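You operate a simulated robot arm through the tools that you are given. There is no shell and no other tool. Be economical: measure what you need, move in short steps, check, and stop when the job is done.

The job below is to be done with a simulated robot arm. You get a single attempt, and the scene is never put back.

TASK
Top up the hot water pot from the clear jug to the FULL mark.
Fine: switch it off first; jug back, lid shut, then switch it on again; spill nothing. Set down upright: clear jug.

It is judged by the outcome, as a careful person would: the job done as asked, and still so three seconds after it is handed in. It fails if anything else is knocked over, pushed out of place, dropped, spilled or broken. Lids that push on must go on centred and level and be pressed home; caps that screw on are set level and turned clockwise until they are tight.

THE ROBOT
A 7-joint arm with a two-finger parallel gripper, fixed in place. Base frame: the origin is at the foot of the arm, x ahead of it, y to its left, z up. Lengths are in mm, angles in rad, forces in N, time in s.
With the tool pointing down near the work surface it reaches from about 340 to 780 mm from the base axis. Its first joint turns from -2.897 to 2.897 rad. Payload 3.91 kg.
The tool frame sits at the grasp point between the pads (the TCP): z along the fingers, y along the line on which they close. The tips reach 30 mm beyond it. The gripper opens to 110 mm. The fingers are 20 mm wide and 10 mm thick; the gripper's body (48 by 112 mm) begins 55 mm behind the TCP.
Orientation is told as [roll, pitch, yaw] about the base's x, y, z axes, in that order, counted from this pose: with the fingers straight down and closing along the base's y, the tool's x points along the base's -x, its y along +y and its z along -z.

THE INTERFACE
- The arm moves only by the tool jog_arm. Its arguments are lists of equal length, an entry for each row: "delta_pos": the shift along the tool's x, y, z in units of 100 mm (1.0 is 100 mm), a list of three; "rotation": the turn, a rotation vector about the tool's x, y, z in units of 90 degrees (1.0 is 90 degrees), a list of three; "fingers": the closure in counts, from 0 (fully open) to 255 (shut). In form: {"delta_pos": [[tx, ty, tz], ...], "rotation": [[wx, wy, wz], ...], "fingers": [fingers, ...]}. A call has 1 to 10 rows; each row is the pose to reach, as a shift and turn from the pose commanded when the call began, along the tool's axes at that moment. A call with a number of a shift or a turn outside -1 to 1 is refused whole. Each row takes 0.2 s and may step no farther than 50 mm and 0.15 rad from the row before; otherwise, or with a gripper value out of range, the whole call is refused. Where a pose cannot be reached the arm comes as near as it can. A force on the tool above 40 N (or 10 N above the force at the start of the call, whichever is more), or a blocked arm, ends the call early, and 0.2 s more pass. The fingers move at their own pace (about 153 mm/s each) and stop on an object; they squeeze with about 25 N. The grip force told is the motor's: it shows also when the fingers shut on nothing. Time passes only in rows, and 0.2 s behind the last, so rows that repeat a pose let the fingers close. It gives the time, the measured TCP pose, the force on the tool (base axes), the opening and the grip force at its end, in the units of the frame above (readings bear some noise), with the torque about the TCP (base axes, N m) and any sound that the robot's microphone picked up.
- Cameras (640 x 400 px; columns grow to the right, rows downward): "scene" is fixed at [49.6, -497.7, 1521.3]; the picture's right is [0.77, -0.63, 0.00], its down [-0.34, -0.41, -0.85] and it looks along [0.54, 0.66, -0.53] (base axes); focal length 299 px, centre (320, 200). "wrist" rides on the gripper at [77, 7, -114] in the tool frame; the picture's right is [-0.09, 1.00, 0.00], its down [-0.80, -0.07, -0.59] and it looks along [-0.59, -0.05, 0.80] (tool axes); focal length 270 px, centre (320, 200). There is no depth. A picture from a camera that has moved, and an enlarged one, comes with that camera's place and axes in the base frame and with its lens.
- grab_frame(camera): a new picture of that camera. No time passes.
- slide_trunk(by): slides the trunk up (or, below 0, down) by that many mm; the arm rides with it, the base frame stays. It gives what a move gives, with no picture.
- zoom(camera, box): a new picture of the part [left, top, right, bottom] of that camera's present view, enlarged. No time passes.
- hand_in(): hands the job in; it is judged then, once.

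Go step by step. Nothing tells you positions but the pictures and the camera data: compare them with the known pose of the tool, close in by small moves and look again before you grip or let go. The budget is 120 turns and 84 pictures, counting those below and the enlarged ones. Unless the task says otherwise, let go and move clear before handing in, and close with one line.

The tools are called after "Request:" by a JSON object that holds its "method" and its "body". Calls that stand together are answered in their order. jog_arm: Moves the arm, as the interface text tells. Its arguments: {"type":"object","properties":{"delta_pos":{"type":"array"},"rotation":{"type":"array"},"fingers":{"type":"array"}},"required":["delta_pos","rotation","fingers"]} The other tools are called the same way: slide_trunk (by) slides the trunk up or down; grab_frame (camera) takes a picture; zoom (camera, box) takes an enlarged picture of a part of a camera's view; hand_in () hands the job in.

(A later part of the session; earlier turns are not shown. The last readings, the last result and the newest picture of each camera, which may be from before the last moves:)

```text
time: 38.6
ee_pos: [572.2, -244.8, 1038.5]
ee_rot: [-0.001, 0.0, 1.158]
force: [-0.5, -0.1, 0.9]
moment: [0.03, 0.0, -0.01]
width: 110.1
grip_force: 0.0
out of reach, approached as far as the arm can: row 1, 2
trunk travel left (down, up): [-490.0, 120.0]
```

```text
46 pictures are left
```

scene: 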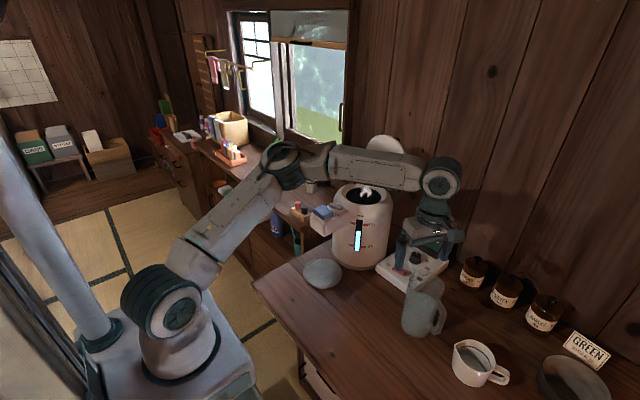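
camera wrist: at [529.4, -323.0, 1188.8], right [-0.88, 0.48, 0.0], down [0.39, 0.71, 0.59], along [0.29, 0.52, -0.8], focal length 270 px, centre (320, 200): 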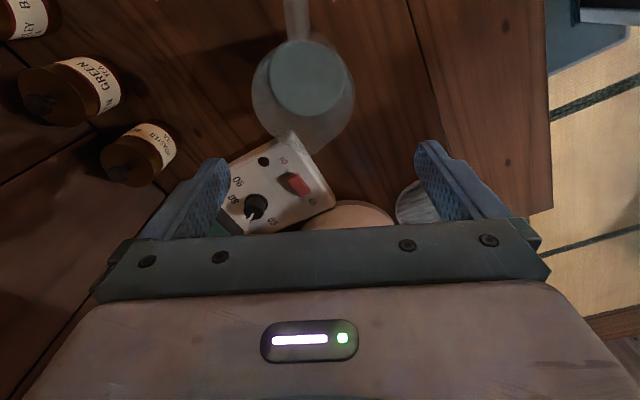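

The elbow is swung far to the left, a leftover of the 180° yaw, and this limits reach. I'll pull back and unwind the yaw to let the arm recover.

Request:
{"method": "jog_arm", "body": {"delta_pos": [[0.03, 0.1, -0.05], [0.06, 0.2, -0.1], [0.09, 0.3, -0.15], [0.12, 0.4, -0.2], [0.15, 0.5, -0.25], [0.18, 0.6, -0.3], [0.21, 0.7, -0.3], [0.24, 0.8, -0.3], [0.27, 0.9, -0.3], [0.3, 1.0, -0.3]], "rotation": [[0, 0, 0.095], [0, 0, 0.19], [0, 0, 0.285], [0, 0, 0.38], [0, 0, 0.475], [0, 0, 0.57], [0, 0, 0.665], [0, 0, 0.76], [0, 0, 0.855], [0, 0, 0.95]], "fingers": [0, 0, 0, 0, 0, 0, 0, 0, 0, 0]}}

Request:
{"method": "grab_frame", "body": {"camera": "scene"}}

```text
time: 40.8
ee_pos: [468.5, -232.2, 1069.8]
ee_rot: [0.0, 0.0, -0.336]
force: [0.1, 0.0, -0.5]
moment: [0.02, 0.0, 0.0]
width: 109.9
grip_force: 0.1
trunk travel left (down, up): [-490.0, 120.0]
```

```text
45 pictures are left
```

scene: 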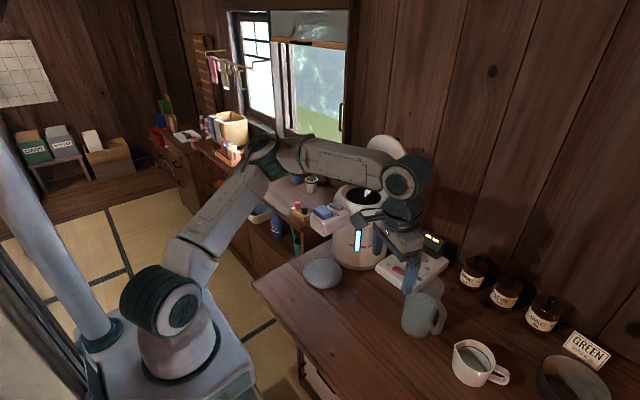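

The elbow kept its swing. I'll rotate further negative here, well clear of everything, to push the wrist to its other side.

Request:
{"method": "jog_arm", "body": {"delta_pos": [[0, 0, -0.05], [0, 0, -0.1], [0, 0, -0.15], [0, 0, -0.2], [0, 0, -0.2], [0, 0, -0.2], [0, 0, -0.2], [0, 0, -0.2], [0, 0, -0.2], [0, 0, -0.2]], "rotation": [[0, 0, 0.095], [0, 0, 0.19], [0, 0, 0.285], [0, 0, 0.38], [0, 0, 0.475], [0, 0, 0.57], [0, 0, 0.665], [0, 0, 0.76], [0, 0, 0.855], [0, 0, 0.95]], "fingers": [0, 0, 0, 0, 0, 0, 0, 0, 0, 0]}}

Request:
{"method": "grab_frame", "body": {"camera": "scene"}}

```text
time: 43.0
ee_pos: [347.7, -227.2, 1064.8]
ee_rot: [0.005, 0.0, -1.812]
force: [-0.2, -0.7, 0.4]
moment: [-0.03, 0.03, 0.01]
width: 109.9
grip_force: 0.0
out of reach, approached as far as the arm can: row 8, 9, 10
trunk travel left (down, up): [-490.0, 120.0]
```

```text
44 pictures are left
```

scene: 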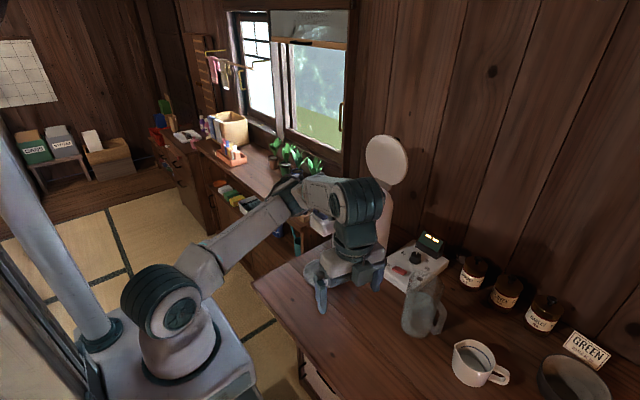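

The reach limit seems tied to the arm's present posture. I'll go back to the start-like pose (yaw 0, tucked in, higher) and re-approach the way the first approach went.

Request:
{"method": "jog_arm", "body": {"delta_pos": [[0, 0, -0.1], [0, 0, -0.2], [0, 0, -0.3], [0, 0, -0.4], [0, 0, -0.5], [0, 0, -0.6], [0, 0, -0.7], [0, 0, -0.8], [0, 0, -0.9], [0, 0, -1.0]], "rotation": [[0, 0, -0.095], [0, 0, -0.19], [0, 0, -0.285], [0, 0, -0.38], [0, 0, -0.475], [0, 0, -0.57], [0, 0, -0.665], [0, 0, -0.76], [0, 0, -0.855], [0, 0, -0.95]], "fingers": [0, 0, 0, 0, 0, 0, 0, 0, 0, 0]}}

Request:
{"method": "jog_arm", "body": {"delta_pos": [[0, 0.4, -0.2], [0, 0.8, -0.4], [0, 1.0, -0.6], [0, 1, -0.9]], "rotation": [[0, 0, -0.05], [0, 0, -0.1], [0, 0, -0.15], [0, 0, -0.2]], "fingers": [0, 0, 0, 0]}}

Request:
{"method": "grab_frame", "body": {"camera": "scene"}}

```text
time: 45.2
ee_pos: [348.7, -226.9, 1166.6]
ee_rot: [0.001, 0.001, -0.332]
force: [0.1, 0.9, 0.1]
moment: [0.06, 0.01, 0.03]
width: 109.9
grip_force: 0.1
trunk travel left (down, up): [-490.0, 120.0]
```

```text
time: 46.2
ee_pos: [382.8, -132.7, 1258.2]
ee_rot: [-0.001, 0.0, -0.021]
force: [-0.4, -0.5, -0.2]
moment: [0.01, -0.01, -0.01]
width: 110.0
grip_force: 0.0
trunk travel left (down, up): [-490.0, 120.0]
```

```text
43 pictures are left
```

scene: 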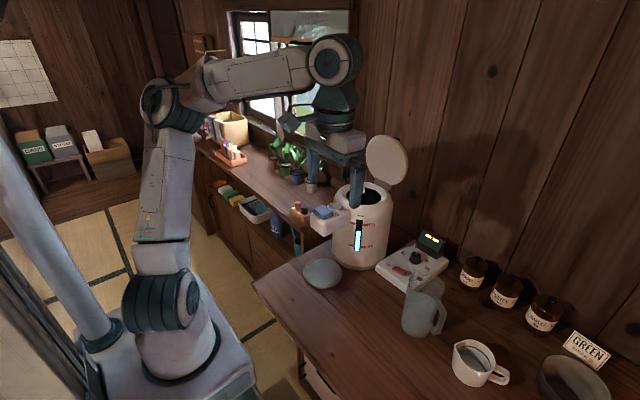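

I'll recreate the conditions that worked for the rocker: trunk 310 below the top, the turn done near the base, then extend.

Request:
{"method": "slide_trunk", "body": {"by": -190}}

Request:
{"method": "jog_arm", "body": {"delta_pos": [[-0.1, 0, 0], [-0.2, -0.1, 0], [-0.3, -0.2, 0], [-0.4, -0.3, 0], [-0.5, -0.4, 0], [-0.6, -0.5, 0], [-0.7, -0.6, 0], [-0.8, -0.7, 0]], "rotation": [[0, 0, -0.094], [0, 0, -0.188], [0, 0, -0.282], [0, 0, -0.376], [0, 0, -0.47], [0, 0, -0.564], [0, 0, -0.658], [0, 0, -0.75]], "fingers": [0, 0, 0, 0, 0, 0, 0, 0]}}

```text
time: 48.2
ee_pos: [381.8, -133.1, 1065.6]
ee_rot: [0.002, -0.001, -0.021]
force: [-0.2, -0.4, -0.1]
moment: [0.01, -0.03, 0.02]
width: 109.7
grip_force: 0.2
trunk travel left (down, up): [-300.0, 310.0]
```

```text
time: 50.0
ee_pos: [460.9, -203.1, 1066.4]
ee_rot: [0.001, -0.001, 1.159]
force: [0.3, 0.2, 0.5]
moment: [0.0, 0.0, -0.03]
width: 110.2
grip_force: 0.1
trunk travel left (down, up): [-300.0, 310.0]
```

Request:
{"method": "jog_arm", "body": {"delta_pos": [[0.05, -0.4, 0], [0.12, -0.75, 0.2]], "rotation": [[0, 0, 0], [0, 0, 0]], "fingers": [0, 0]}}

Request:
{"method": "jog_arm", "body": {"delta_pos": [[0.05, -0.3, 0], [0.1, -0.54, 0.2]], "rotation": [[0, 0, 0], [0, 0, 0]], "fingers": [0, 0]}}

Request:
{"method": "grab_frame", "body": {"camera": "wrist"}}

```text
time: 50.6
ee_pos: [514.0, -223.6, 1043.5]
ee_rot: [0.0, -0.001, 1.159]
force: [0.6, -0.8, -0.7]
moment: [0.03, 0.03, -0.01]
width: 109.8
grip_force: 0.0
out of reach, approached as far as the arm can: row 2
trunk travel left (down, up): [-300.0, 310.0]
```

```text
time: 51.2
ee_pos: [539.2, -215.1, 1017.5]
ee_rot: [0.001, -0.001, 1.159]
force: [-0.3, 0.4, -0.1]
moment: [0.04, 0.01, 0.02]
width: 110.0
grip_force: 0.0
out of reach, approached as far as the arm can: row 1, 2
trunk travel left (down, up): [-300.0, 310.0]
```

```text
42 pictures are left
camera wrist: at [502.0, -284.4, 1130.4], right [-0.88, 0.48, 0.0], down [0.39, 0.71, 0.59], along [0.28, 0.52, -0.8], focal length 270 px, centre (320, 200)
```

wrist: 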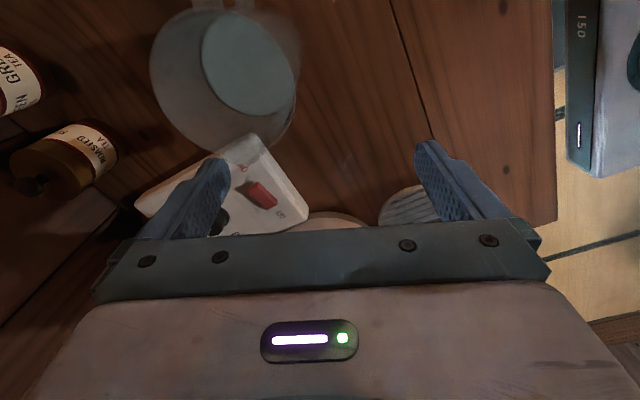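

I'll test whether a smaller yaw restores reach: turn to yaw about 0.75, which is still clear of handle and spout, while extending.

Request:
{"method": "jog_arm", "body": {"delta_pos": [[0, 0, 0], [0, 0, 0], [0, 0, 0]], "rotation": [[0, 0, 0.09], [0, 0, 0.18], [0, 0, 0.26]], "fingers": [0, 0, 0]}}

Request:
{"method": "jog_arm", "body": {"delta_pos": [[0.1, -0.3, 0], [0.22, -0.63, 0]], "rotation": [[0, 0, 0], [0, 0, 0]], "fingers": [0, 0]}}

```text
time: 52.0
ee_pos: [537.7, -214.6, 1017.3]
ee_rot: [-0.001, 0.0, 0.747]
force: [0.1, -0.7, 0.1]
moment: [0.01, 0.02, -0.03]
width: 109.9
grip_force: 0.0
trunk travel left (down, up): [-300.0, 310.0]
```

```text
time: 52.6
ee_pos: [543.4, -221.9, 1018.8]
ee_rot: [-0.003, 0.001, 0.753]
force: [0.0, 0.2, -0.4]
moment: [0.01, -0.01, -0.03]
width: 110.1
grip_force: 0.2
out of reach, approached as far as the arm can: row 1, 2
trunk travel left (down, up): [-300.0, 310.0]
```

Yaw isn't the limiter, so height relative to the shoulder is the next suspect. I'll put the trunk at the top and reach down from closer in.

Request:
{"method": "slide_trunk", "body": {"by": 310}}

Request:
{"method": "jog_arm", "body": {"delta_pos": [[0.15, 0.3, 0.3], [0.3, 0.5, 0.65], [0.3, 0.5, 1.0]], "rotation": [[0, 0, 0], [0, 0, 0], [0, 0, 0]], "fingers": [0, 0, 0]}}

Request:
{"method": "jog_arm", "body": {"delta_pos": [[0, 0, 0.4], [0, 0, 0.8], [0, 0, 1.0]], "rotation": [[0, 0, 0], [0, 0, 0], [0, 0, 0]], "fingers": [0, 0, 0]}}

Request:
{"method": "jog_arm", "body": {"delta_pos": [[0, 0, 0.4], [0, 0, 0.8], [0, 0, 0.95]], "rotation": [[0, 0, 0], [0, 0, 0], [0, 0, 0]], "fingers": [0, 0, 0]}}

Request:
{"method": "grab_frame", "body": {"camera": "scene"}}

```text
time: 55.7
ee_pos: [543.8, -222.9, 1328.7]
ee_rot: [-0.003, 0.0, 0.754]
force: [-0.6, 0.3, -0.3]
moment: [-0.01, 0.01, 0.0]
width: 110.3
grip_force: 0.0
trunk travel left (down, up): [-610.0, 0.0]
```

```text
time: 56.5
ee_pos: [488.7, -207.5, 1228.2]
ee_rot: [-0.002, 0.0, 0.751]
force: [0.4, 0.3, -0.4]
moment: [0.01, -0.02, -0.02]
width: 110.3
grip_force: 0.1
trunk travel left (down, up): [-610.0, 0.0]
```

```text
time: 57.3
ee_pos: [488.0, -208.2, 1127.9]
ee_rot: [-0.001, 0.0, 0.754]
force: [-0.7, -0.4, 0.5]
moment: [-0.02, -0.02, 0.0]
width: 110.1
grip_force: 0.1
trunk travel left (down, up): [-610.0, 0.0]
```

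```text
time: 58.1
ee_pos: [488.4, -207.6, 1033.3]
ee_rot: [-0.005, 0.001, 0.752]
force: [-0.3, 0.9, 0.4]
moment: [-0.02, -0.01, 0.01]
width: 109.8
grip_force: 0.0
trunk travel left (down, up): [-610.0, 0.0]
```

```text
41 pictures are left
```

scene: 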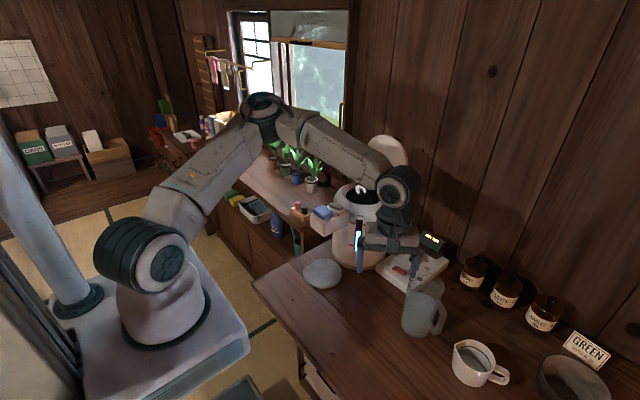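

Now extending from here, with the TCP below shoulder height, towards (571,-275).

Request:
{"method": "jog_arm", "body": {"delta_pos": [[-0.05, -0.4, 0], [-0.1, -0.8, 0]], "rotation": [[0, 0, 0], [0, 0, 0]], "fingers": [0, 0]}}

```text
time: 58.7
ee_pos: [547.1, -259.5, 1032.3]
ee_rot: [-0.001, -0.001, 0.749]
force: [0.2, 0.4, 0.3]
moment: [0.03, -0.01, 0.0]
width: 110.2
grip_force: 0.1
trunk travel left (down, up): [-610.0, 0.0]
```

Request:
{"method": "jog_arm", "body": {"delta_pos": [[-0.035, -0.14, 0], [-0.07, -0.277, 0], [-0.07, -0.277, 0], [-0.07, -0.277, 0]], "rotation": [[0, 0, 0], [0, 0, 0], [0, 0, -0.09], [0, 0, -0.18]], "fingers": [0, 0, 0, 0]}}

Request:
{"method": "grab_frame", "body": {"camera": "wrist"}}

```text
time: 59.7
ee_pos: [597.6, -242.1, 1043.2]
ee_rot: [-0.004, 0.002, 1.038]
force: [0.7, 0.4, 0.2]
moment: [-0.04, 0.0, 0.03]
width: 110.3
grip_force: 0.0
out of reach, approached as far as the arm can: row 1, 2, 3, 4
trunk travel left (down, up): [-610.0, 0.0]
```

```text
40 pictures are left
camera wrist: at [551.2, -306.3, 1158.0], right [-0.81, 0.58, 0.0], down [0.47, 0.66, 0.59], along [0.35, 0.48, -0.81], focal length 270 px, centre (320, 200)
```

wrist: 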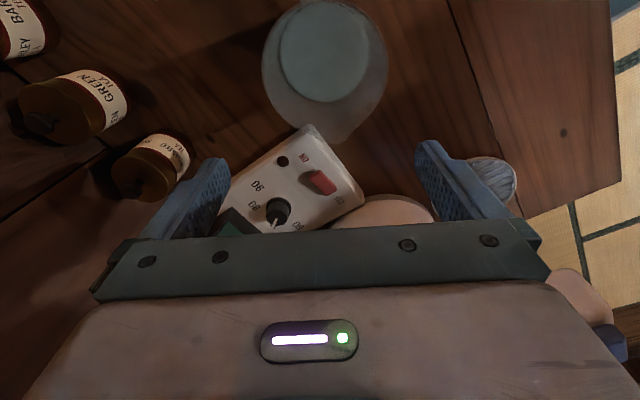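

The shoulder view shows the upper arm swung about 50° left, left over from the lid work, and that blocks reach to the right. I'll unwind it by retracting high, moving left, then extending and sweeping right at a safe height.

Request:
{"method": "jog_arm", "body": {"delta_pos": [[0, 0, -0.45], [0.05, 0.3, -0.7], [0.115, 0.65, -0.83]], "rotation": [[0, 0, 0], [0, 0, 0], [0, 0, 0]], "fingers": [0, 0, 0]}}

Request:
{"method": "jog_arm", "body": {"delta_pos": [[0.04, 0.22, -0.28], [0.08, 0.44, -0.56], [0.115, 0.65, -0.83]], "rotation": [[0, 0, 0], [0, 0, 0], [0, 0, 0]], "fingers": [0, 0, 0]}}

Request:
{"method": "jog_arm", "body": {"delta_pos": [[0.04, 0.22, -0.28], [0.08, 0.44, -0.56], [0.115, 0.65, -0.83]], "rotation": [[0, 0, 0], [0, 0, 0], [0, 0, 0]], "fingers": [0, 0, 0]}}

Request:
{"method": "jog_arm", "body": {"delta_pos": [[0.04, 0.22, -0.28], [0.08, 0.44, -0.56], [0.115, 0.65, -0.83]], "rotation": [[0, 0, 0], [0, 0, 0], [0, 0, 0]], "fingers": [0, 0, 0]}}

Request:
{"method": "grab_frame", "body": {"camera": "scene"}}

```text
time: 60.5
ee_pos: [534.3, -219.3, 1129.5]
ee_rot: [-0.003, 0.003, 1.037]
force: [-0.4, -0.3, -0.1]
moment: [0.02, -0.01, 0.01]
width: 110.1
grip_force: 0.0
out of reach, approached as far as the arm can: row 1
trunk travel left (down, up): [-610.0, 0.0]
```

```text
time: 61.3
ee_pos: [470.3, -194.9, 1212.0]
ee_rot: [-0.004, 0.001, 1.034]
force: [-0.3, -0.1, -0.3]
moment: [0.02, -0.04, -0.02]
width: 109.7
grip_force: 0.0
trunk travel left (down, up): [-610.0, 0.0]
```

```text
time: 62.1
ee_pos: [409.4, -172.0, 1294.3]
ee_rot: [-0.004, 0.002, 1.036]
force: [-0.3, -0.3, 0.5]
moment: [-0.02, 0.01, 0.03]
width: 109.8
grip_force: 0.1
trunk travel left (down, up): [-610.0, 0.0]
```

```text
time: 62.9
ee_pos: [347.0, -148.6, 1377.8]
ee_rot: [-0.003, 0.003, 1.035]
force: [0.0, -0.2, -0.1]
moment: [0.01, -0.02, 0.0]
width: 110.0
grip_force: 0.1
trunk travel left (down, up): [-610.0, 0.0]
```

```text
39 pictures are left
```

scene: 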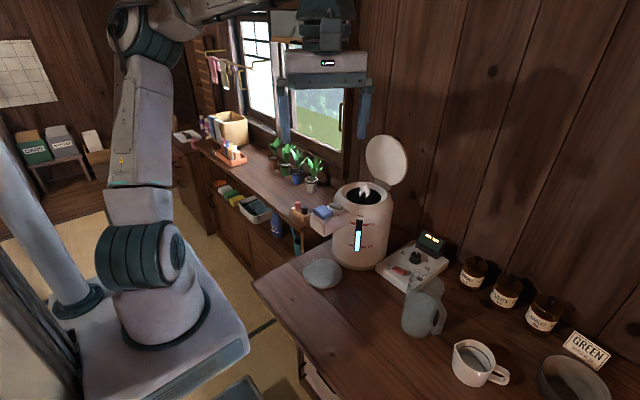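

The upper arm is nearly vertical now. I'll move left here, then extend and sweep right.

Request:
{"method": "jog_arm", "body": {"delta_pos": [[-0.37, 0.27, 0], [-0.74, 0.54, 0]], "rotation": [[0, 0, 0], [0, 0, 0]], "fingers": [0, 0]}}

Request:
{"method": "jog_arm", "body": {"delta_pos": [[-0.37, 0.27, 0], [-0.74, 0.54, 0]], "rotation": [[0, 0, 0], [0, 0, 0]], "fingers": [0, 0]}}

Request:
{"method": "jog_arm", "body": {"delta_pos": [[-0.37, 0.27, 0], [-0.74, 0.54, 0]], "rotation": [[0, 0, 0], [0, 0, 0]], "fingers": [0, 0]}}

Request:
{"method": "jog_arm", "body": {"delta_pos": [[-0.37, 0.27, 0], [-0.74, 0.54, 0]], "rotation": [[0, 0, 0], [0, 0, 0]], "fingers": [0, 0]}}

Request:
{"method": "grab_frame", "body": {"camera": "scene"}}

```text
time: 63.5
ee_pos: [339.4, -54.8, 1375.4]
ee_rot: [-0.003, 0.001, 1.034]
force: [0.1, 1.0, -1.0]
moment: [-0.02, -0.01, 0.02]
width: 109.7
grip_force: 0.1
trunk travel left (down, up): [-610.0, 0.0]
```

```text
time: 64.1
ee_pos: [331.1, 36.6, 1375.8]
ee_rot: [-0.005, 0.002, 1.035]
force: [0.5, 0.4, 0.7]
moment: [0.01, 0.0, 0.01]
width: 110.0
grip_force: 0.1
trunk travel left (down, up): [-610.0, 0.0]
```

```text
time: 64.7
ee_pos: [322.0, 126.5, 1375.8]
ee_rot: [-0.004, 0.004, 1.036]
force: [0.4, 0.9, -0.4]
moment: [-0.01, 0.01, -0.01]
width: 110.0
grip_force: 0.2
trunk travel left (down, up): [-610.0, 0.0]
```

```text
time: 65.3
ee_pos: [313.5, 217.2, 1374.0]
ee_rot: [-0.004, 0.0, 1.034]
force: [-0.5, 0.0, -0.9]
moment: [0.01, -0.01, -0.03]
width: 110.3
grip_force: 0.1
trunk travel left (down, up): [-610.0, 0.0]
```

```text
38 pictures are left
```

scene: 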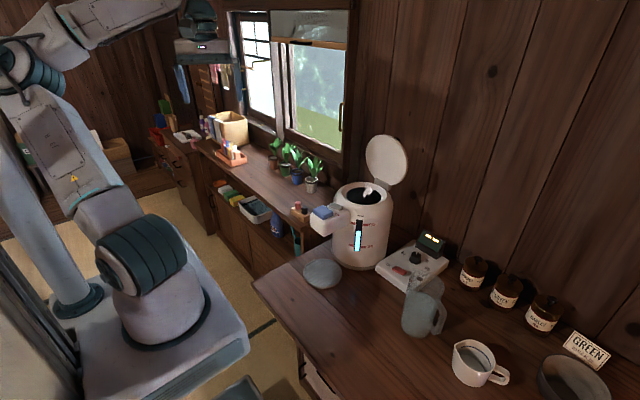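

The arm's swing relative to the target direction has shrunk. Now extending on the left, then sweeping right at a safe height of about 1150.

Request:
{"method": "jog_arm", "body": {"delta_pos": [[-0.15, -0.14, 0.25], [-0.3, -0.28, 0.5], [-0.45, -0.42, 0.75]], "rotation": [[0, 0, 0], [0, 0, 0], [0, 0, 0]], "fingers": [0, 0, 0]}}

Request:
{"method": "jog_arm", "body": {"delta_pos": [[-0.15, -0.14, 0.25], [-0.3, -0.28, 0.5], [-0.45, -0.42, 0.75]], "rotation": [[0, 0, 0], [0, 0, 0], [0, 0, 0]], "fingers": [0, 0, 0]}}

Request:
{"method": "jog_arm", "body": {"delta_pos": [[-0.15, -0.14, 0.25], [-0.3, -0.28, 0.5], [-0.45, -0.42, 0.75]], "rotation": [[0, 0, 0], [0, 0, 0], [0, 0, 0]], "fingers": [0, 0, 0]}}

Request:
{"method": "jog_arm", "body": {"delta_pos": [[0.38, -0.265, 0], [0.76, -0.53, 0]], "rotation": [[0, 0, 0], [0, 0, 0]], "fingers": [0, 0]}}

Request:
{"method": "jog_arm", "body": {"delta_pos": [[0.38, -0.265, 0], [0.76, -0.53, 0]], "rotation": [[0, 0, 0], [0, 0, 0]], "fingers": [0, 0]}}

Request:
{"method": "jog_arm", "body": {"delta_pos": [[0.38, -0.265, 0], [0.76, -0.53, 0]], "rotation": [[0, 0, 0], [0, 0, 0]], "fingers": [0, 0]}}

Request:
{"method": "jog_arm", "body": {"delta_pos": [[0.38, -0.265, 0], [0.76, -0.53, 0]], "rotation": [[0, 0, 0], [0, 0, 0]], "fingers": [0, 0]}}

Request:
{"method": "jog_arm", "body": {"delta_pos": [[0.38, -0.265, 0], [0.76, -0.53, 0]], "rotation": [[0, 0, 0], [0, 0, 0]], "fingers": [0, 0]}}

Request:
{"method": "grab_frame", "body": {"camera": "scene"}}

```text
time: 66.1
ee_pos: [374.5, 232.8, 1299.1]
ee_rot: [-0.005, 0.002, 1.033]
force: [-1.5, -0.1, 0.1]
moment: [-0.03, -0.01, -0.05]
width: 110.0
grip_force: 0.0
trunk travel left (down, up): [-610.0, 0.0]
```

```text
time: 66.9
ee_pos: [434.5, 252.2, 1222.9]
ee_rot: [0.0, 0.002, 1.036]
force: [-0.9, 0.2, -0.3]
moment: [-0.01, 0.02, 0.01]
width: 110.2
grip_force: 0.1
trunk travel left (down, up): [-610.0, 0.0]
```

```text
time: 67.7
ee_pos: [492.8, 267.1, 1149.4]
ee_rot: [-0.004, 0.001, 1.035]
force: [-0.4, -0.1, 0.7]
moment: [0.0, -0.01, -0.02]
width: 109.9
grip_force: 0.1
trunk travel left (down, up): [-610.0, 0.0]
```

```text
time: 68.3
ee_pos: [497.8, 173.2, 1150.3]
ee_rot: [-0.003, 0.002, 1.035]
force: [0.1, 0.6, 0.2]
moment: [-0.01, 0.0, 0.04]
width: 110.3
grip_force: 0.1
trunk travel left (down, up): [-610.0, 0.0]
```

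```text
time: 68.9
ee_pos: [506.0, 82.2, 1151.2]
ee_rot: [-0.003, 0.003, 1.036]
force: [-0.3, -0.5, 0.2]
moment: [0.01, -0.03, -0.02]
width: 109.7
grip_force: 0.1
trunk travel left (down, up): [-610.0, 0.0]
```

```text
time: 69.5
ee_pos: [511.6, -12.6, 1151.4]
ee_rot: [-0.002, 0.001, 1.035]
force: [-0.7, -0.5, 0.1]
moment: [-0.02, -0.01, 0.04]
width: 110.3
grip_force: 0.0
trunk travel left (down, up): [-610.0, 0.0]
```

```text
time: 70.1
ee_pos: [519.1, -103.3, 1151.3]
ee_rot: [-0.002, 0.003, 1.034]
force: [0.1, -0.4, 0.4]
moment: [0.0, -0.02, 0.0]
width: 110.0
grip_force: 0.1
trunk travel left (down, up): [-610.0, 0.0]
```

```text
time: 70.7
ee_pos: [524.0, -196.8, 1151.3]
ee_rot: [-0.001, 0.001, 1.036]
force: [-0.2, 0.0, -0.4]
moment: [0.02, 0.0, -0.02]
width: 109.9
grip_force: 0.2
trunk travel left (down, up): [-610.0, 0.0]
```

```text
37 pictures are left
```

scene: 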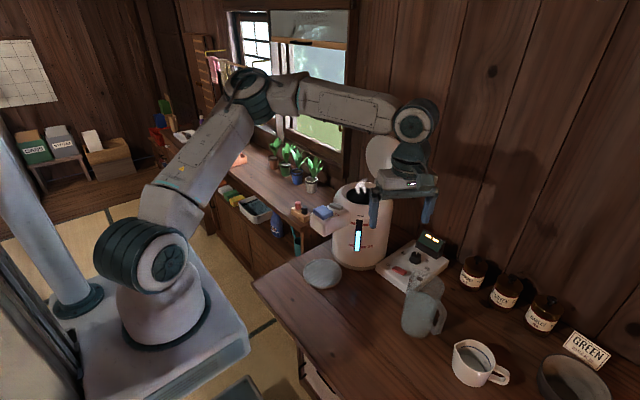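

I'll retry the extension towards the jug from this configuration.

Request:
{"method": "jog_arm", "body": {"delta_pos": [[0.1, -0.2, 0.3], [0.22, -0.4, 0.6], [0.33, -0.6, 0.9], [0.436, -0.8, 1.0]], "rotation": [[0, 0, 0], [0, 0, 0], [0, 0, 0], [0, 0, 0]], "fingers": [0, 0, 0, 0]}}

```text
time: 71.7
ee_pos: [562.5, -258.8, 1054.8]
ee_rot: [-0.004, 0.002, 1.036]
force: [-0.3, 0.3, 0.2]
moment: [0.01, -0.02, 0.01]
width: 110.0
grip_force: 0.1
out of reach, approached as far as the arm can: row 4
trunk travel left (down, up): [-610.0, 0.0]
```

Still stuck at about 620 mm radius. I'll run a diagnostic: lean the tool slightly along the closing axis and see whether the reach limit moves.

Request:
{"method": "jog_arm", "body": {"delta_pos": [[0, 0, 0], [0, 0, 0], [0.05, -0.08, 0], [0.1, -0.16, 0]], "rotation": [[0.06, 0, 0], [0.12, 0, 0], [0.12, 0, 0], [0.12, 0, 0]], "fingers": [0, 0, 0, 0]}}

Request:
{"method": "grab_frame", "body": {"camera": "scene"}}

```text
time: 72.7
ee_pos: [572.0, -274.4, 1056.1]
ee_rot: [-0.193, 0.001, 1.034]
force: [0.9, 0.8, -0.2]
moment: [-0.02, -0.03, 0.04]
width: 109.9
grip_force: 0.0
trunk travel left (down, up): [-610.0, 0.0]
```

```text
36 pictures are left
```

scene: 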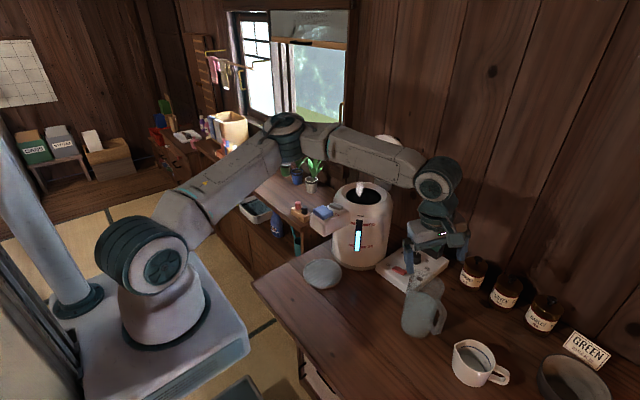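

Leaning gave the reach, so the vertical tool is just a few mm short. I'll use a different grip: yaw about 40° (closing axis 60° away from the handle–spout line) with a 12° lean perpendicular to the closing axis, so the pads stay flat on the jug.

Request:
{"method": "jog_arm", "body": {"delta_pos": [[-0.05, 0.2, -0.12], [-0.09, 0.42, -0.25]], "rotation": [[-0.06, 0, 0], [-0.12, 0, 0]], "fingers": [0, 0]}}

Request:
{"method": "jog_arm", "body": {"delta_pos": [[0, 0, 0], [0, 0, 0], [0, 0, 0]], "rotation": [[0, 0, 0.07], [0, 0, 0.14], [0, 0, 0.214]], "fingers": [0, 0, 0]}}

Request:
{"method": "jog_arm", "body": {"delta_pos": [[0, 0, 0], [0, 0, 0]], "rotation": [[0, -0.067, 0], [0, -0.133, 0]], "fingers": [0, 0]}}

Request:
{"method": "grab_frame", "body": {"camera": "wrist"}}

```text
time: 73.3
ee_pos: [537.8, -243.9, 1073.0]
ee_rot: [-0.002, 0.0, 1.034]
force: [0.0, 0.3, 0.1]
moment: [0.03, -0.03, -0.01]
width: 110.0
grip_force: 0.1
trunk travel left (down, up): [-610.0, 0.0]
```

```text
time: 74.1
ee_pos: [537.4, -243.4, 1072.5]
ee_rot: [-0.004, 0.0, 0.696]
force: [0.5, 0.2, -0.6]
moment: [-0.01, -0.01, -0.03]
width: 109.9
grip_force: 0.1
trunk travel left (down, up): [-610.0, 0.0]
```

```text
time: 74.7
ee_pos: [537.6, -243.6, 1073.6]
ee_rot: [-0.005, -0.21, 0.698]
force: [0.1, -0.9, 0.4]
moment: [0.02, 0.01, 0.0]
width: 109.9
grip_force: 0.2
trunk travel left (down, up): [-610.0, 0.0]
```

```text
35 pictures are left
camera wrist: at [456.3, -303.3, 1168.0], right [-0.57, 0.82, 0.01], down [0.55, 0.37, 0.75], along [0.61, 0.44, -0.66], focal length 270 px, centre (320, 200)
```

wrist: 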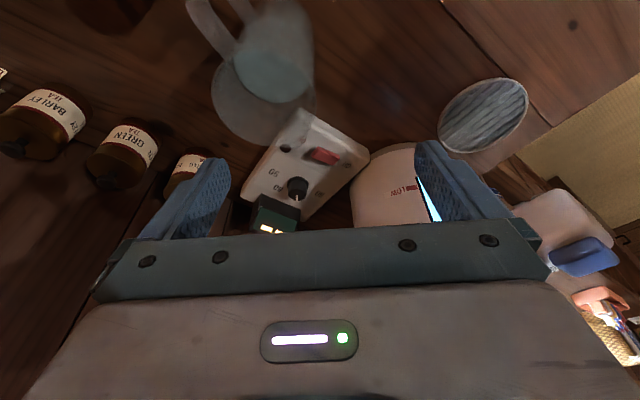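

I'm moving to a standoff on the tool axis about 110 mm short of the grip point.

Request:
{"method": "jog_arm", "body": {"delta_pos": [[0.12, -0.22, 0], [0.25, -0.455, 0], [0.25, -0.455, 0.335]], "rotation": [[0, 0, 0], [0, 0, 0], [0, 0, 0]], "fingers": [0, 0, 0]}}

Request:
{"method": "grab_frame", "body": {"camera": "wrist"}}

Request:
{"method": "zoom", "body": {"camera": "scene", "box": [370, 210, 498, 340]}}

```text
time: 75.5
ee_pos: [539.9, -249.0, 1072.3]
ee_rot: [-0.002, -0.21, 0.7]
force: [-0.4, -0.5, -0.5]
moment: [-0.04, 0.0, -0.01]
width: 110.2
grip_force: 0.0
out of reach, approached as far as the arm can: row 1, 2, 3
trunk travel left (down, up): [-610.0, 0.0]
```

```text
34 pictures are left
camera wrist: at [459.2, -309.1, 1167.9], right [-0.58, 0.82, 0.01], down [0.55, 0.37, 0.75], along [0.61, 0.44, -0.66], focal length 270 px, centre (320, 200)
```

wrist: 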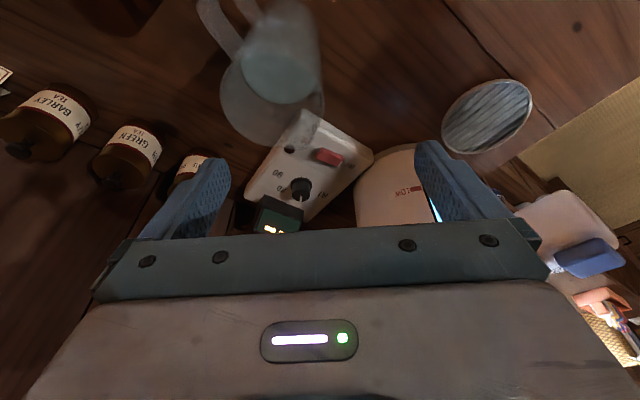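

```text
3.08 times, centred on (434, 275) of scene
camera zoom: at [49.6, -497.7, 1521.3], right [0.77, -0.63, 0.0], down [-0.34, -0.41, -0.85], along [0.54, 0.66, -0.53], focal length 919 px, centre (-31, -31)
```

zoom: 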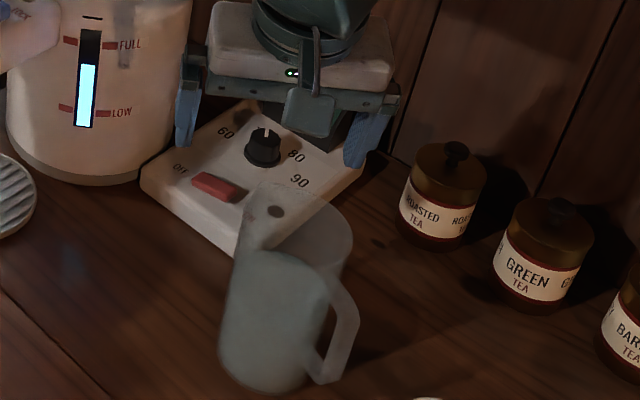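

Leaning that way makes reach worse, which hints at a wrist-roll joint near its limit. I'll undo the lean and try the other end: near-zero yaw, then approach the same spot.

Request:
{"method": "jog_arm", "body": {"delta_pos": [[0, 0.1, -0.1], [0, 0.2, -0.2]], "rotation": [[0, 0.067, 0], [0, 0.133, 0]], "fingers": [0, 0]}}

Request:
{"method": "jog_arm", "body": {"delta_pos": [[0, 0, 0], [0, 0, 0], [0, 0, 0], [0, 0, 0], [0, 0, 0]], "rotation": [[0, 0, 0.09], [0, 0, 0.18], [0, 0, 0.27], [0, 0, 0.36], [0, 0, 0.446]], "fingers": [0, 0, 0, 0, 0]}}

Request:
{"method": "jog_arm", "body": {"delta_pos": [[-0.3, -0.15, 0], [-0.5, -0.3, 0]], "rotation": [[0, 0, 0], [0, 0, 0]], "fingers": [0, 0]}}

```text
time: 76.1
ee_pos: [524.1, -234.9, 1092.7]
ee_rot: [-0.005, 0.002, 0.698]
force: [0.5, 0.0, 0.1]
moment: [-0.03, 0.05, -0.01]
width: 110.1
grip_force: 0.1
trunk travel left (down, up): [-610.0, 0.0]
```

```text
time: 77.3
ee_pos: [524.3, -236.0, 1091.8]
ee_rot: [-0.005, -0.001, -0.004]
force: [-0.2, 0.2, 0.1]
moment: [0.01, -0.01, 0.02]
width: 110.0
grip_force: 0.0
trunk travel left (down, up): [-610.0, 0.0]
```

```text
time: 77.9
ee_pos: [562.9, -254.7, 1092.7]
ee_rot: [-0.003, -0.003, 0.001]
force: [0.1, 0.5, -0.2]
moment: [-0.01, 0.0, 0.03]
width: 110.3
grip_force: 0.0
out of reach, approached as far as the arm can: row 2
trunk travel left (down, up): [-610.0, 0.0]
```

The limit doesn't depend on yaw, so it's the posture. The +180° yaw is what swung the arm, so I'll wind the yaw strongly negative in front of the base, where there's room to swing back.

Request:
{"method": "jog_arm", "body": {"delta_pos": [[0.3, 0.2, -0.3], [0.6, 0.5, -0.6], [0.8, 0.9, -0.85]], "rotation": [[0, 0, 0], [0, 0, 0], [0, 0, 0]], "fingers": [0, 0, 0]}}

Request:
{"method": "jog_arm", "body": {"delta_pos": [[0, 0.45, 0], [0, 0.9, 0]], "rotation": [[0, 0, 0.09], [0, 0, 0.18]], "fingers": [0, 0]}}

Request:
{"method": "jog_arm", "body": {"delta_pos": [[0, 0.2, 0], [0, 0.4, 0], [0, 0.6, 0], [0, 0.8, 0], [0, 0.8, 0], [0, 0.8, 0], [0, 0.8, 0], [0, 0.8, 0], [0, 0.8, 0], [0, 0.8, 0]], "rotation": [[0, 0, 0.095], [0, 0, 0.19], [0, 0, 0.285], [0, 0, 0.38], [0, 0, 0.475], [0, 0, 0.57], [0, 0, 0.665], [0, 0, 0.76], [0, 0, 0.855], [0, 0, 0.95]], "fingers": [0, 0, 0, 0, 0, 0, 0, 0, 0, 0]}}

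Request:
{"method": "grab_frame", "body": {"camera": "scene"}}

```text
refused: row 2 steps farther than a row can; nothing moved
```

```text
time: 78.5
ee_pos: [561.9, -162.8, 1092.3]
ee_rot: [-0.002, -0.005, -0.285]
force: [0.6, 0.3, 0.1]
moment: [-0.03, 0.01, 0.0]
width: 110.1
grip_force: 0.0
trunk travel left (down, up): [-610.0, 0.0]
```

```text
time: 80.7
ee_pos: [350.4, -202.6, 1086.0]
ee_rot: [0.019, 0.012, -1.738]
force: [0.5, -0.9, 1.0]
moment: [-0.02, 0.0, -0.05]
width: 109.9
grip_force: 0.2
out of reach, approached as far as the arm can: row 5, 6, 7, 8, 9, 10
trunk travel left (down, up): [-610.0, 0.0]
```

```text
32 pictures are left
```

scene: 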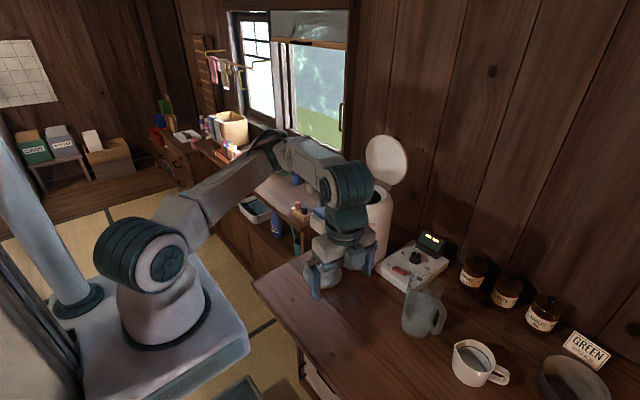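

That posture was odd but clear of everything. A better idea: at full, high extension the elbow roll and forearm roll coincide, so rolling the tool there and un-rolling it when retracted should undo the swing. First I'll go back to yaw 0 and up high.

Request:
{"method": "jog_arm", "body": {"delta_pos": [[0, 0, -0.1], [0, 0, -0.2], [0, 0, -0.3], [0, 0, -0.4], [0, 0, -0.5], [0, 0, -0.6], [0, 0, -0.7], [0, 0, -0.8], [0, 0, -0.9], [0, 0, -1.0]], "rotation": [[0, 0, -0.095], [0, 0, -0.19], [0, 0, -0.285], [0, 0, -0.38], [0, 0, -0.475], [0, 0, -0.57], [0, 0, -0.665], [0, 0, -0.76], [0, 0, -0.855], [0, 0, -0.95]], "fingers": [0, 0, 0, 0, 0, 0, 0, 0, 0, 0]}}

Request:
{"method": "jog_arm", "body": {"delta_pos": [[0, 0.3, -0.3], [-0.1, 0.6, -0.6], [-0.2, 0.9, -0.9], [-0.3, 1.0, -1.0]], "rotation": [[0, 0, -0.06], [0, 0, -0.12], [0, 0, -0.165], [0, 0, -0.165]], "fingers": [0, 0, 0, 0]}}

Request:
{"method": "jog_arm", "body": {"delta_pos": [[-0.3, 0, -0.2], [-0.6, 0, -0.4], [-0.9, 0, -0.5]], "rotation": [[0, 0, 0], [0, 0, 0], [0, 0, 0]], "fingers": [0, 0, 0]}}

```text
time: 82.9
ee_pos: [351.0, -201.6, 1186.1]
ee_rot: [-0.003, -0.002, -0.282]
force: [-0.8, 0.5, 0.0]
moment: [-0.01, 0.0, -0.01]
width: 110.0
grip_force: 0.2
trunk travel left (down, up): [-610.0, 0.0]
```

```text
time: 83.9
ee_pos: [407.7, -114.3, 1284.8]
ee_rot: [-0.003, -0.001, -0.026]
force: [0.2, 0.0, -0.1]
moment: [0.01, 0.01, -0.04]
width: 109.9
grip_force: 0.1
trunk travel left (down, up): [-610.0, 0.0]
```

```text
time: 84.7
ee_pos: [498.1, -116.6, 1335.2]
ee_rot: [-0.003, 0.0, -0.027]
force: [0.0, -0.1, -0.2]
moment: [-0.02, 0.02, 0.0]
width: 110.1
grip_force: 0.1
trunk travel left (down, up): [-610.0, 0.0]
```

Request:
{"method": "jog_arm", "body": {"delta_pos": [[-0.3, 0.1, 0], [-0.6, 0.2, 0], [-0.9, 0.3, 0]], "rotation": [[0, 0, 0], [0, 0, 0], [0, 0, 0]], "fingers": [0, 0, 0]}}

Request:
{"method": "jog_arm", "body": {"delta_pos": [[-0.3, 0, 0], [-0.6, 0, 0], [-0.9, 0, 0]], "rotation": [[0, 0, 0], [0, 0, 0], [0, 0, 0]], "fingers": [0, 0, 0]}}

Request:
{"method": "grab_frame", "body": {"camera": "scene"}}

```text
time: 85.5
ee_pos: [591.1, -89.5, 1334.7]
ee_rot: [-0.002, -0.002, -0.027]
force: [-0.6, 0.0, -0.4]
moment: [0.01, -0.01, 0.02]
width: 110.0
grip_force: 0.0
trunk travel left (down, up): [-610.0, 0.0]
```

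```text
time: 86.3
ee_pos: [657.9, -85.1, 1329.8]
ee_rot: [-0.004, -0.004, -0.026]
force: [-0.3, -0.2, 0.1]
moment: [-0.03, -0.03, 0.01]
width: 110.2
grip_force: 0.1
out of reach, approached as far as the arm can: row 3
trunk travel left (down, up): [-610.0, 0.0]
```

```text
31 pictures are left
```

scene: 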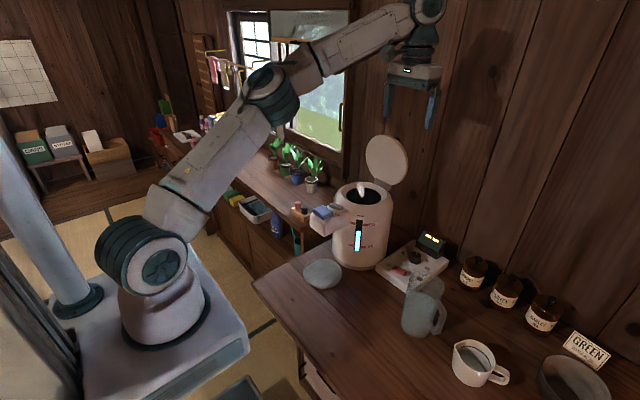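

The arm is at full extension, up high and clear. Rolling the tool sideways about the arm's axis here in two stages.

Request:
{"method": "jog_arm", "body": {"delta_pos": [[0, 0.247, -0.015], [0, 0.49, -0.058], [0, 0.727, -0.13], [0, 0.953, -0.229]], "rotation": [[-0.075, 0, 0], [-0.15, 0, 0], [-0.225, 0, 0], [-0.3, 0, 0]], "fingers": [0, 0, 0, 0]}}

Request:
{"method": "jog_arm", "body": {"delta_pos": [[0, 0.247, -0.015], [0, 0.49, -0.058], [0, 0.727, -0.13], [0, 0.953, -0.229]], "rotation": [[-0.075, 0, 0], [-0.15, 0, 0], [-0.225, 0, 0], [-0.3, 0, 0]], "fingers": [0, 0, 0, 0]}}

Request:
{"method": "grab_frame", "body": {"camera": "scene"}}

```text
time: 87.3
ee_pos: [655.9, 13.7, 1351.4]
ee_rot: [0.47, -0.006, -0.029]
force: [0.4, -0.2, 0.8]
moment: [-0.01, 0.03, -0.01]
width: 110.1
grip_force: 0.1
out of reach, approached as far as the arm can: row 3, 4
trunk travel left (down, up): [-610.0, 0.0]
```

```text
time: 88.3
ee_pos: [644.6, 82.5, 1401.5]
ee_rot: [0.943, -0.004, -0.023]
force: [-0.1, -0.5, 0.2]
moment: [0.0, 0.02, -0.02]
width: 110.1
grip_force: 0.0
out of reach, approached as far as the arm can: row 1, 2, 3, 4
trunk travel left (down, up): [-610.0, 0.0]
```

```text
30 pictures are left
```

scene: 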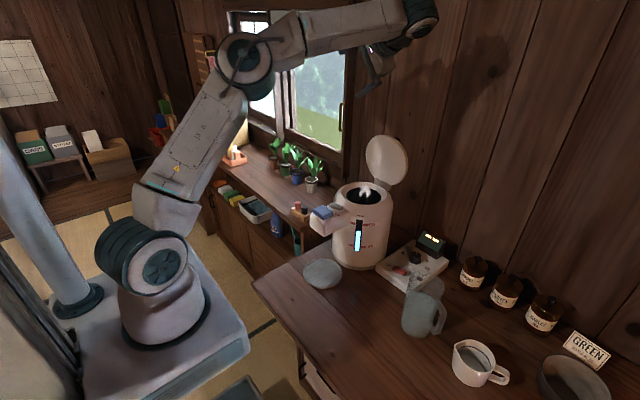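

That worked: the elbow joint now faces the camera as it did at the start. I'll retract, then un-roll back to vertical.

Request:
{"method": "jog_arm", "body": {"delta_pos": [[0.45, 0, 0], [0.9, 0, 0]], "rotation": [[0, 0, 0], [0, 0, 0]], "fingers": [0, 0]}}

Request:
{"method": "jog_arm", "body": {"delta_pos": [[0.45, 0, 0], [0.7, 0, 0]], "rotation": [[0, 0, 0], [0, 0, 0]], "fingers": [0, 0]}}

Request:
{"method": "jog_arm", "body": {"delta_pos": [[0, -0.247, -0.015], [0, -0.49, -0.058], [0, -0.727, -0.13], [0, -0.953, -0.229]], "rotation": [[0.075, 0, 0], [0.15, 0, 0], [0.225, 0, 0], [0.3, 0, 0]], "fingers": [0, 0, 0, 0]}}

Request:
{"method": "jog_arm", "body": {"delta_pos": [[0, -0.247, -0.015], [0, -0.49, -0.058], [0, -0.727, -0.13], [0, -0.953, -0.229]], "rotation": [[0.075, 0, 0], [0.15, 0, 0], [0.225, 0, 0], [0.3, 0, 0]], "fingers": [0, 0, 0, 0]}}

Request:
{"method": "grab_frame", "body": {"camera": "scene"}}

```text
time: 88.9
ee_pos: [553.3, 84.3, 1400.6]
ee_rot: [0.94, -0.003, -0.023]
force: [0.6, 0.2, -0.1]
moment: [0.03, 0.01, -0.02]
width: 110.0
grip_force: 0.0
trunk travel left (down, up): [-610.0, 0.0]
```

```text
time: 89.5
ee_pos: [483.9, 87.4, 1399.8]
ee_rot: [0.941, -0.001, -0.026]
force: [-0.1, -0.5, 0.0]
moment: [0.02, -0.03, 0.0]
width: 110.0
grip_force: 0.0
trunk travel left (down, up): [-610.0, 0.0]
```

```text
time: 90.5
ee_pos: [483.0, 11.3, 1336.3]
ee_rot: [0.466, -0.003, -0.025]
force: [-0.3, 0.2, 0.6]
moment: [0.0, 0.05, -0.01]
width: 110.1
grip_force: 0.2
trunk travel left (down, up): [-610.0, 0.0]
```

```text
time: 91.5
ee_pos: [482.3, -84.7, 1314.7]
ee_rot: [-0.005, -0.002, -0.022]
force: [-0.2, -0.4, 0.4]
moment: [0.01, -0.01, -0.02]
width: 109.7
grip_force: 0.0
trunk travel left (down, up): [-610.0, 0.0]
```

```text
29 pictures are left
```

scene: 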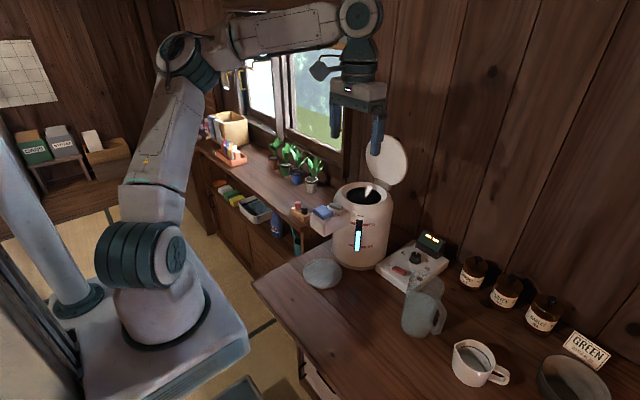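

Request:
{"method": "jog_arm", "body": {"delta_pos": [[0, -0.3, 0.35], [0, -0.6, 0.7], [0, -0.75, 1.0]], "rotation": [[0, 0, -0.09], [0, 0, -0.18], [0, 0, -0.27]], "fingers": [0, 0, 0]}}

Request:
{"method": "jog_arm", "body": {"delta_pos": [[0, 0, 0.4], [0, 0, 0.8], [0, 0, 1.0]], "rotation": [[0, 0, -0.09], [0, 0, -0.18], [0, 0, -0.27]], "fingers": [0, 0, 0]}}

Request:
{"method": "jog_arm", "body": {"delta_pos": [[0, 0, 0.4], [0, 0, 0.8]], "rotation": [[0, 0, -0.09], [0, 0, -0.18]], "fingers": [0, 0]}}

```text
time: 92.3
ee_pos: [480.4, -160.4, 1213.5]
ee_rot: [-0.002, 0.0, 0.4]
force: [-0.2, 0.3, 0.3]
moment: [0.03, 0.0, -0.05]
width: 109.9
grip_force: 0.1
trunk travel left (down, up): [-610.0, 0.0]
```

```text
time: 93.1
ee_pos: [480.9, -159.6, 1113.4]
ee_rot: [-0.004, 0.001, 0.826]
force: [-0.8, -0.6, 0.4]
moment: [-0.04, 0.01, -0.03]
width: 110.1
grip_force: 0.0
trunk travel left (down, up): [-610.0, 0.0]
```

```text
time: 93.7
ee_pos: [481.0, -159.7, 1032.9]
ee_rot: [-0.001, 0.001, 1.107]
force: [0.3, -0.1, 0.5]
moment: [0.0, 0.03, 0.01]
width: 110.1
grip_force: 0.0
trunk travel left (down, up): [-610.0, 0.0]
```

Request:
{"method": "jog_arm", "body": {"delta_pos": [[0.15, -0.33, 0], [0.31, -0.66, 0]], "rotation": [[0, 0, 0], [0, 0, -0.032]], "fingers": [0, 0]}}

Request:
{"method": "jog_arm", "body": {"delta_pos": [[0.14, -0.33, 0], [0.28, -0.66, 0]], "rotation": [[0, 0, 0], [0, 0, 0]], "fingers": [0, 0]}}

```text
time: 94.3
ee_pos: [525.6, -219.0, 1033.1]
ee_rot: [-0.002, 0.003, 1.155]
force: [-0.3, -0.1, 0.6]
moment: [0.0, -0.04, 0.02]
width: 109.8
grip_force: 0.0
trunk travel left (down, up): [-610.0, 0.0]
```

```text
time: 94.9
ee_pos: [569.2, -256.1, 1035.9]
ee_rot: [-0.004, 0.003, 1.159]
force: [-0.1, 0.0, 0.7]
moment: [-0.02, -0.01, 0.02]
width: 110.0
grip_force: 0.1
out of reach, approached as far as the arm can: row 2
trunk travel left (down, up): [-610.0, 0.0]
```

Moving the wrist a little to the left is what frees the reach. So I'll lean the tool 8° towards the handle side, which keeps the pads flat against the jug walls at the ideal yaw of 1.157, and go to a standoff.

Request:
{"method": "jog_arm", "body": {"delta_pos": [[0, 0, 0], [0.023, -0.097, 0]], "rotation": [[0, 0.089, 0], [0, 0.089, 0]], "fingers": [0, 0]}}

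Request:
{"method": "grab_frame", "body": {"camera": "wrist"}}

```text
time: 95.5
ee_pos: [577.0, -262.4, 1035.5]
ee_rot: [0.0, 0.143, 1.154]
force: [-0.4, -1.0, 0.2]
moment: [0.01, -0.02, -0.02]
width: 109.8
grip_force: 0.1
trunk travel left (down, up): [-610.0, 0.0]
```

```text
28 pictures are left
camera wrist: at [546.1, -316.6, 1159.4], right [-0.88, 0.48, -0.01], down [0.42, 0.77, 0.47], along [0.24, 0.41, -0.88], focal length 270 px, centre (320, 200)
```

wrist: 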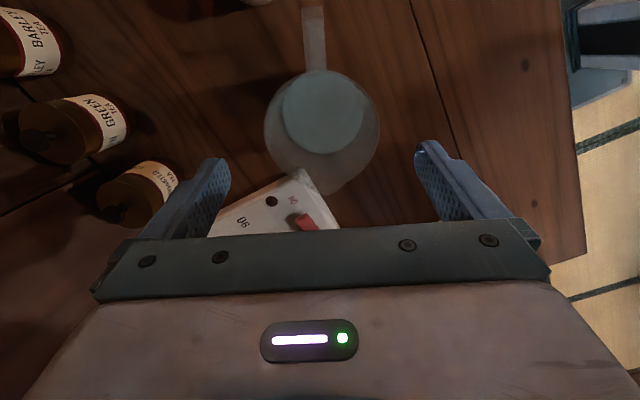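

Reachable, and the jug is centred between the fingers. I'll descend along the tool axis partway and check.

Request:
{"method": "jog_arm", "body": {"delta_pos": [[0.01, 0.005, 0.3], [0.02, 0.005, 0.6]], "rotation": [[0, 0, 0], [0, 0, 0]], "fingers": [0, 0]}}

Request:
{"method": "grab_frame", "body": {"camera": "wrist"}}

Request:
{"method": "zoom", "body": {"camera": "scene", "box": [380, 230, 480, 340]}}

```text
time: 96.1
ee_pos: [573.6, -272.2, 977.8]
ee_rot: [-0.003, 0.142, 1.156]
force: [-0.1, 0.9, 0.5]
moment: [0.02, -0.01, 0.02]
width: 110.2
grip_force: 0.0
trunk travel left (down, up): [-610.0, 0.0]
```

```text
27 pictures are left
camera wrist: at [542.2, -325.8, 1099.9], right [-0.88, 0.48, -0.01], down [0.42, 0.77, 0.48], along [0.24, 0.41, -0.88], focal length 270 px, centre (320, 200)
```

wrist: 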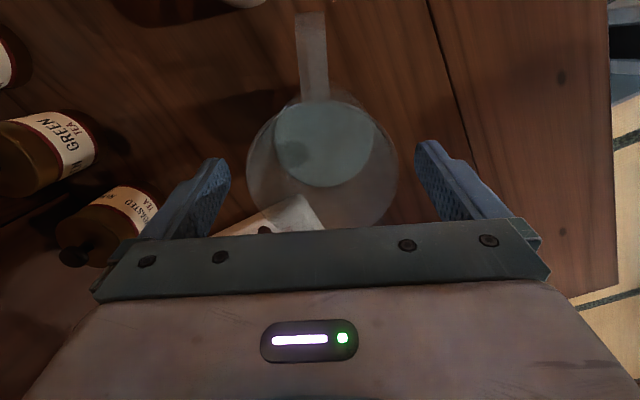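

```text
3.64 times, centred on (430, 285) of scene
camera zoom: at [49.6, -497.7, 1521.3], right [0.77, -0.63, 0.0], down [-0.34, -0.41, -0.85], along [0.54, 0.66, -0.53], focal length 1086 px, centre (-80, -109)
```

zoom: 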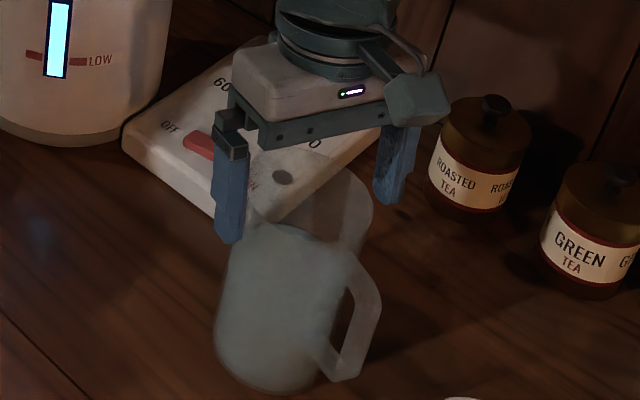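

The jug is centred between the fingers. I'll finish the descent to the grip height.

Request:
{"method": "jog_arm", "body": {"delta_pos": [[0.01, 0.005, 0.2], [0.02, 0.01, 0.36], [0.025, 0.01, 0.46]], "rotation": [[0, 0, 0], [0, 0, 0], [0, 0, 0]], "fingers": [0, 0, 0]}}

Request:
{"method": "grab_frame", "body": {"camera": "wrist"}}

Request:
{"method": "zoom", "body": {"camera": "scene", "box": [380, 230, 480, 340]}}

```text
time: 96.9
ee_pos: [565.5, -272.6, 932.7]
ee_rot: [-0.005, 0.142, 1.155]
force: [0.1, 0.3, -0.1]
moment: [-0.02, -0.02, -0.01]
width: 109.8
grip_force: 0.1
out of reach, approached as far as the arm can: row 2, 3
trunk travel left (down, up): [-610.0, 0.0]
```

```text
25 pictures are left
camera wrist: at [534.4, -326.2, 1056.1], right [-0.88, 0.48, -0.02], down [0.42, 0.78, 0.47], along [0.24, 0.41, -0.88], focal length 270 px, centre (320, 200)
```

wrist: 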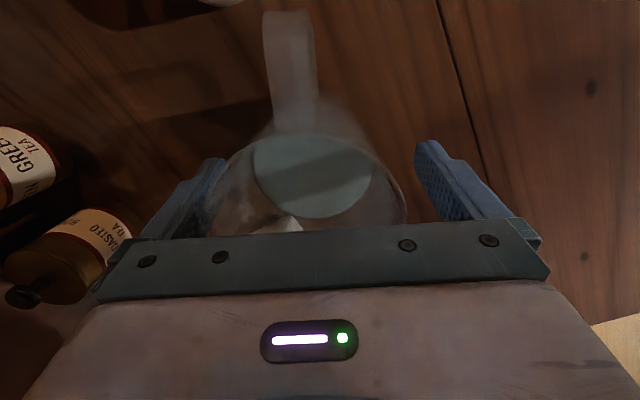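

```text
3.64 times, centred on (430, 285) of scene
camera zoom: at [49.6, -497.7, 1521.3], right [0.77, -0.63, 0.0], down [-0.34, -0.41, -0.85], along [0.54, 0.66, -0.53], focal length 1086 px, centre (-80, -109)
```

zoom: 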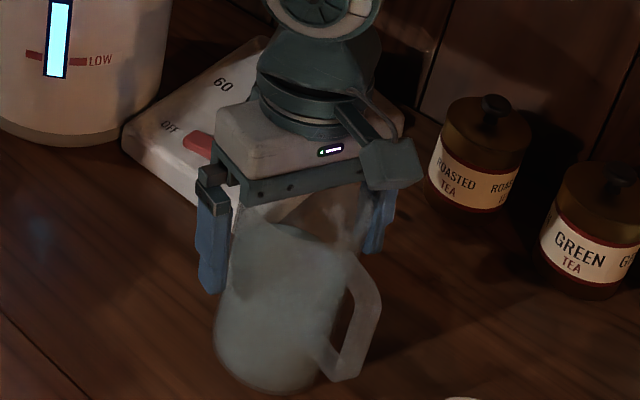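

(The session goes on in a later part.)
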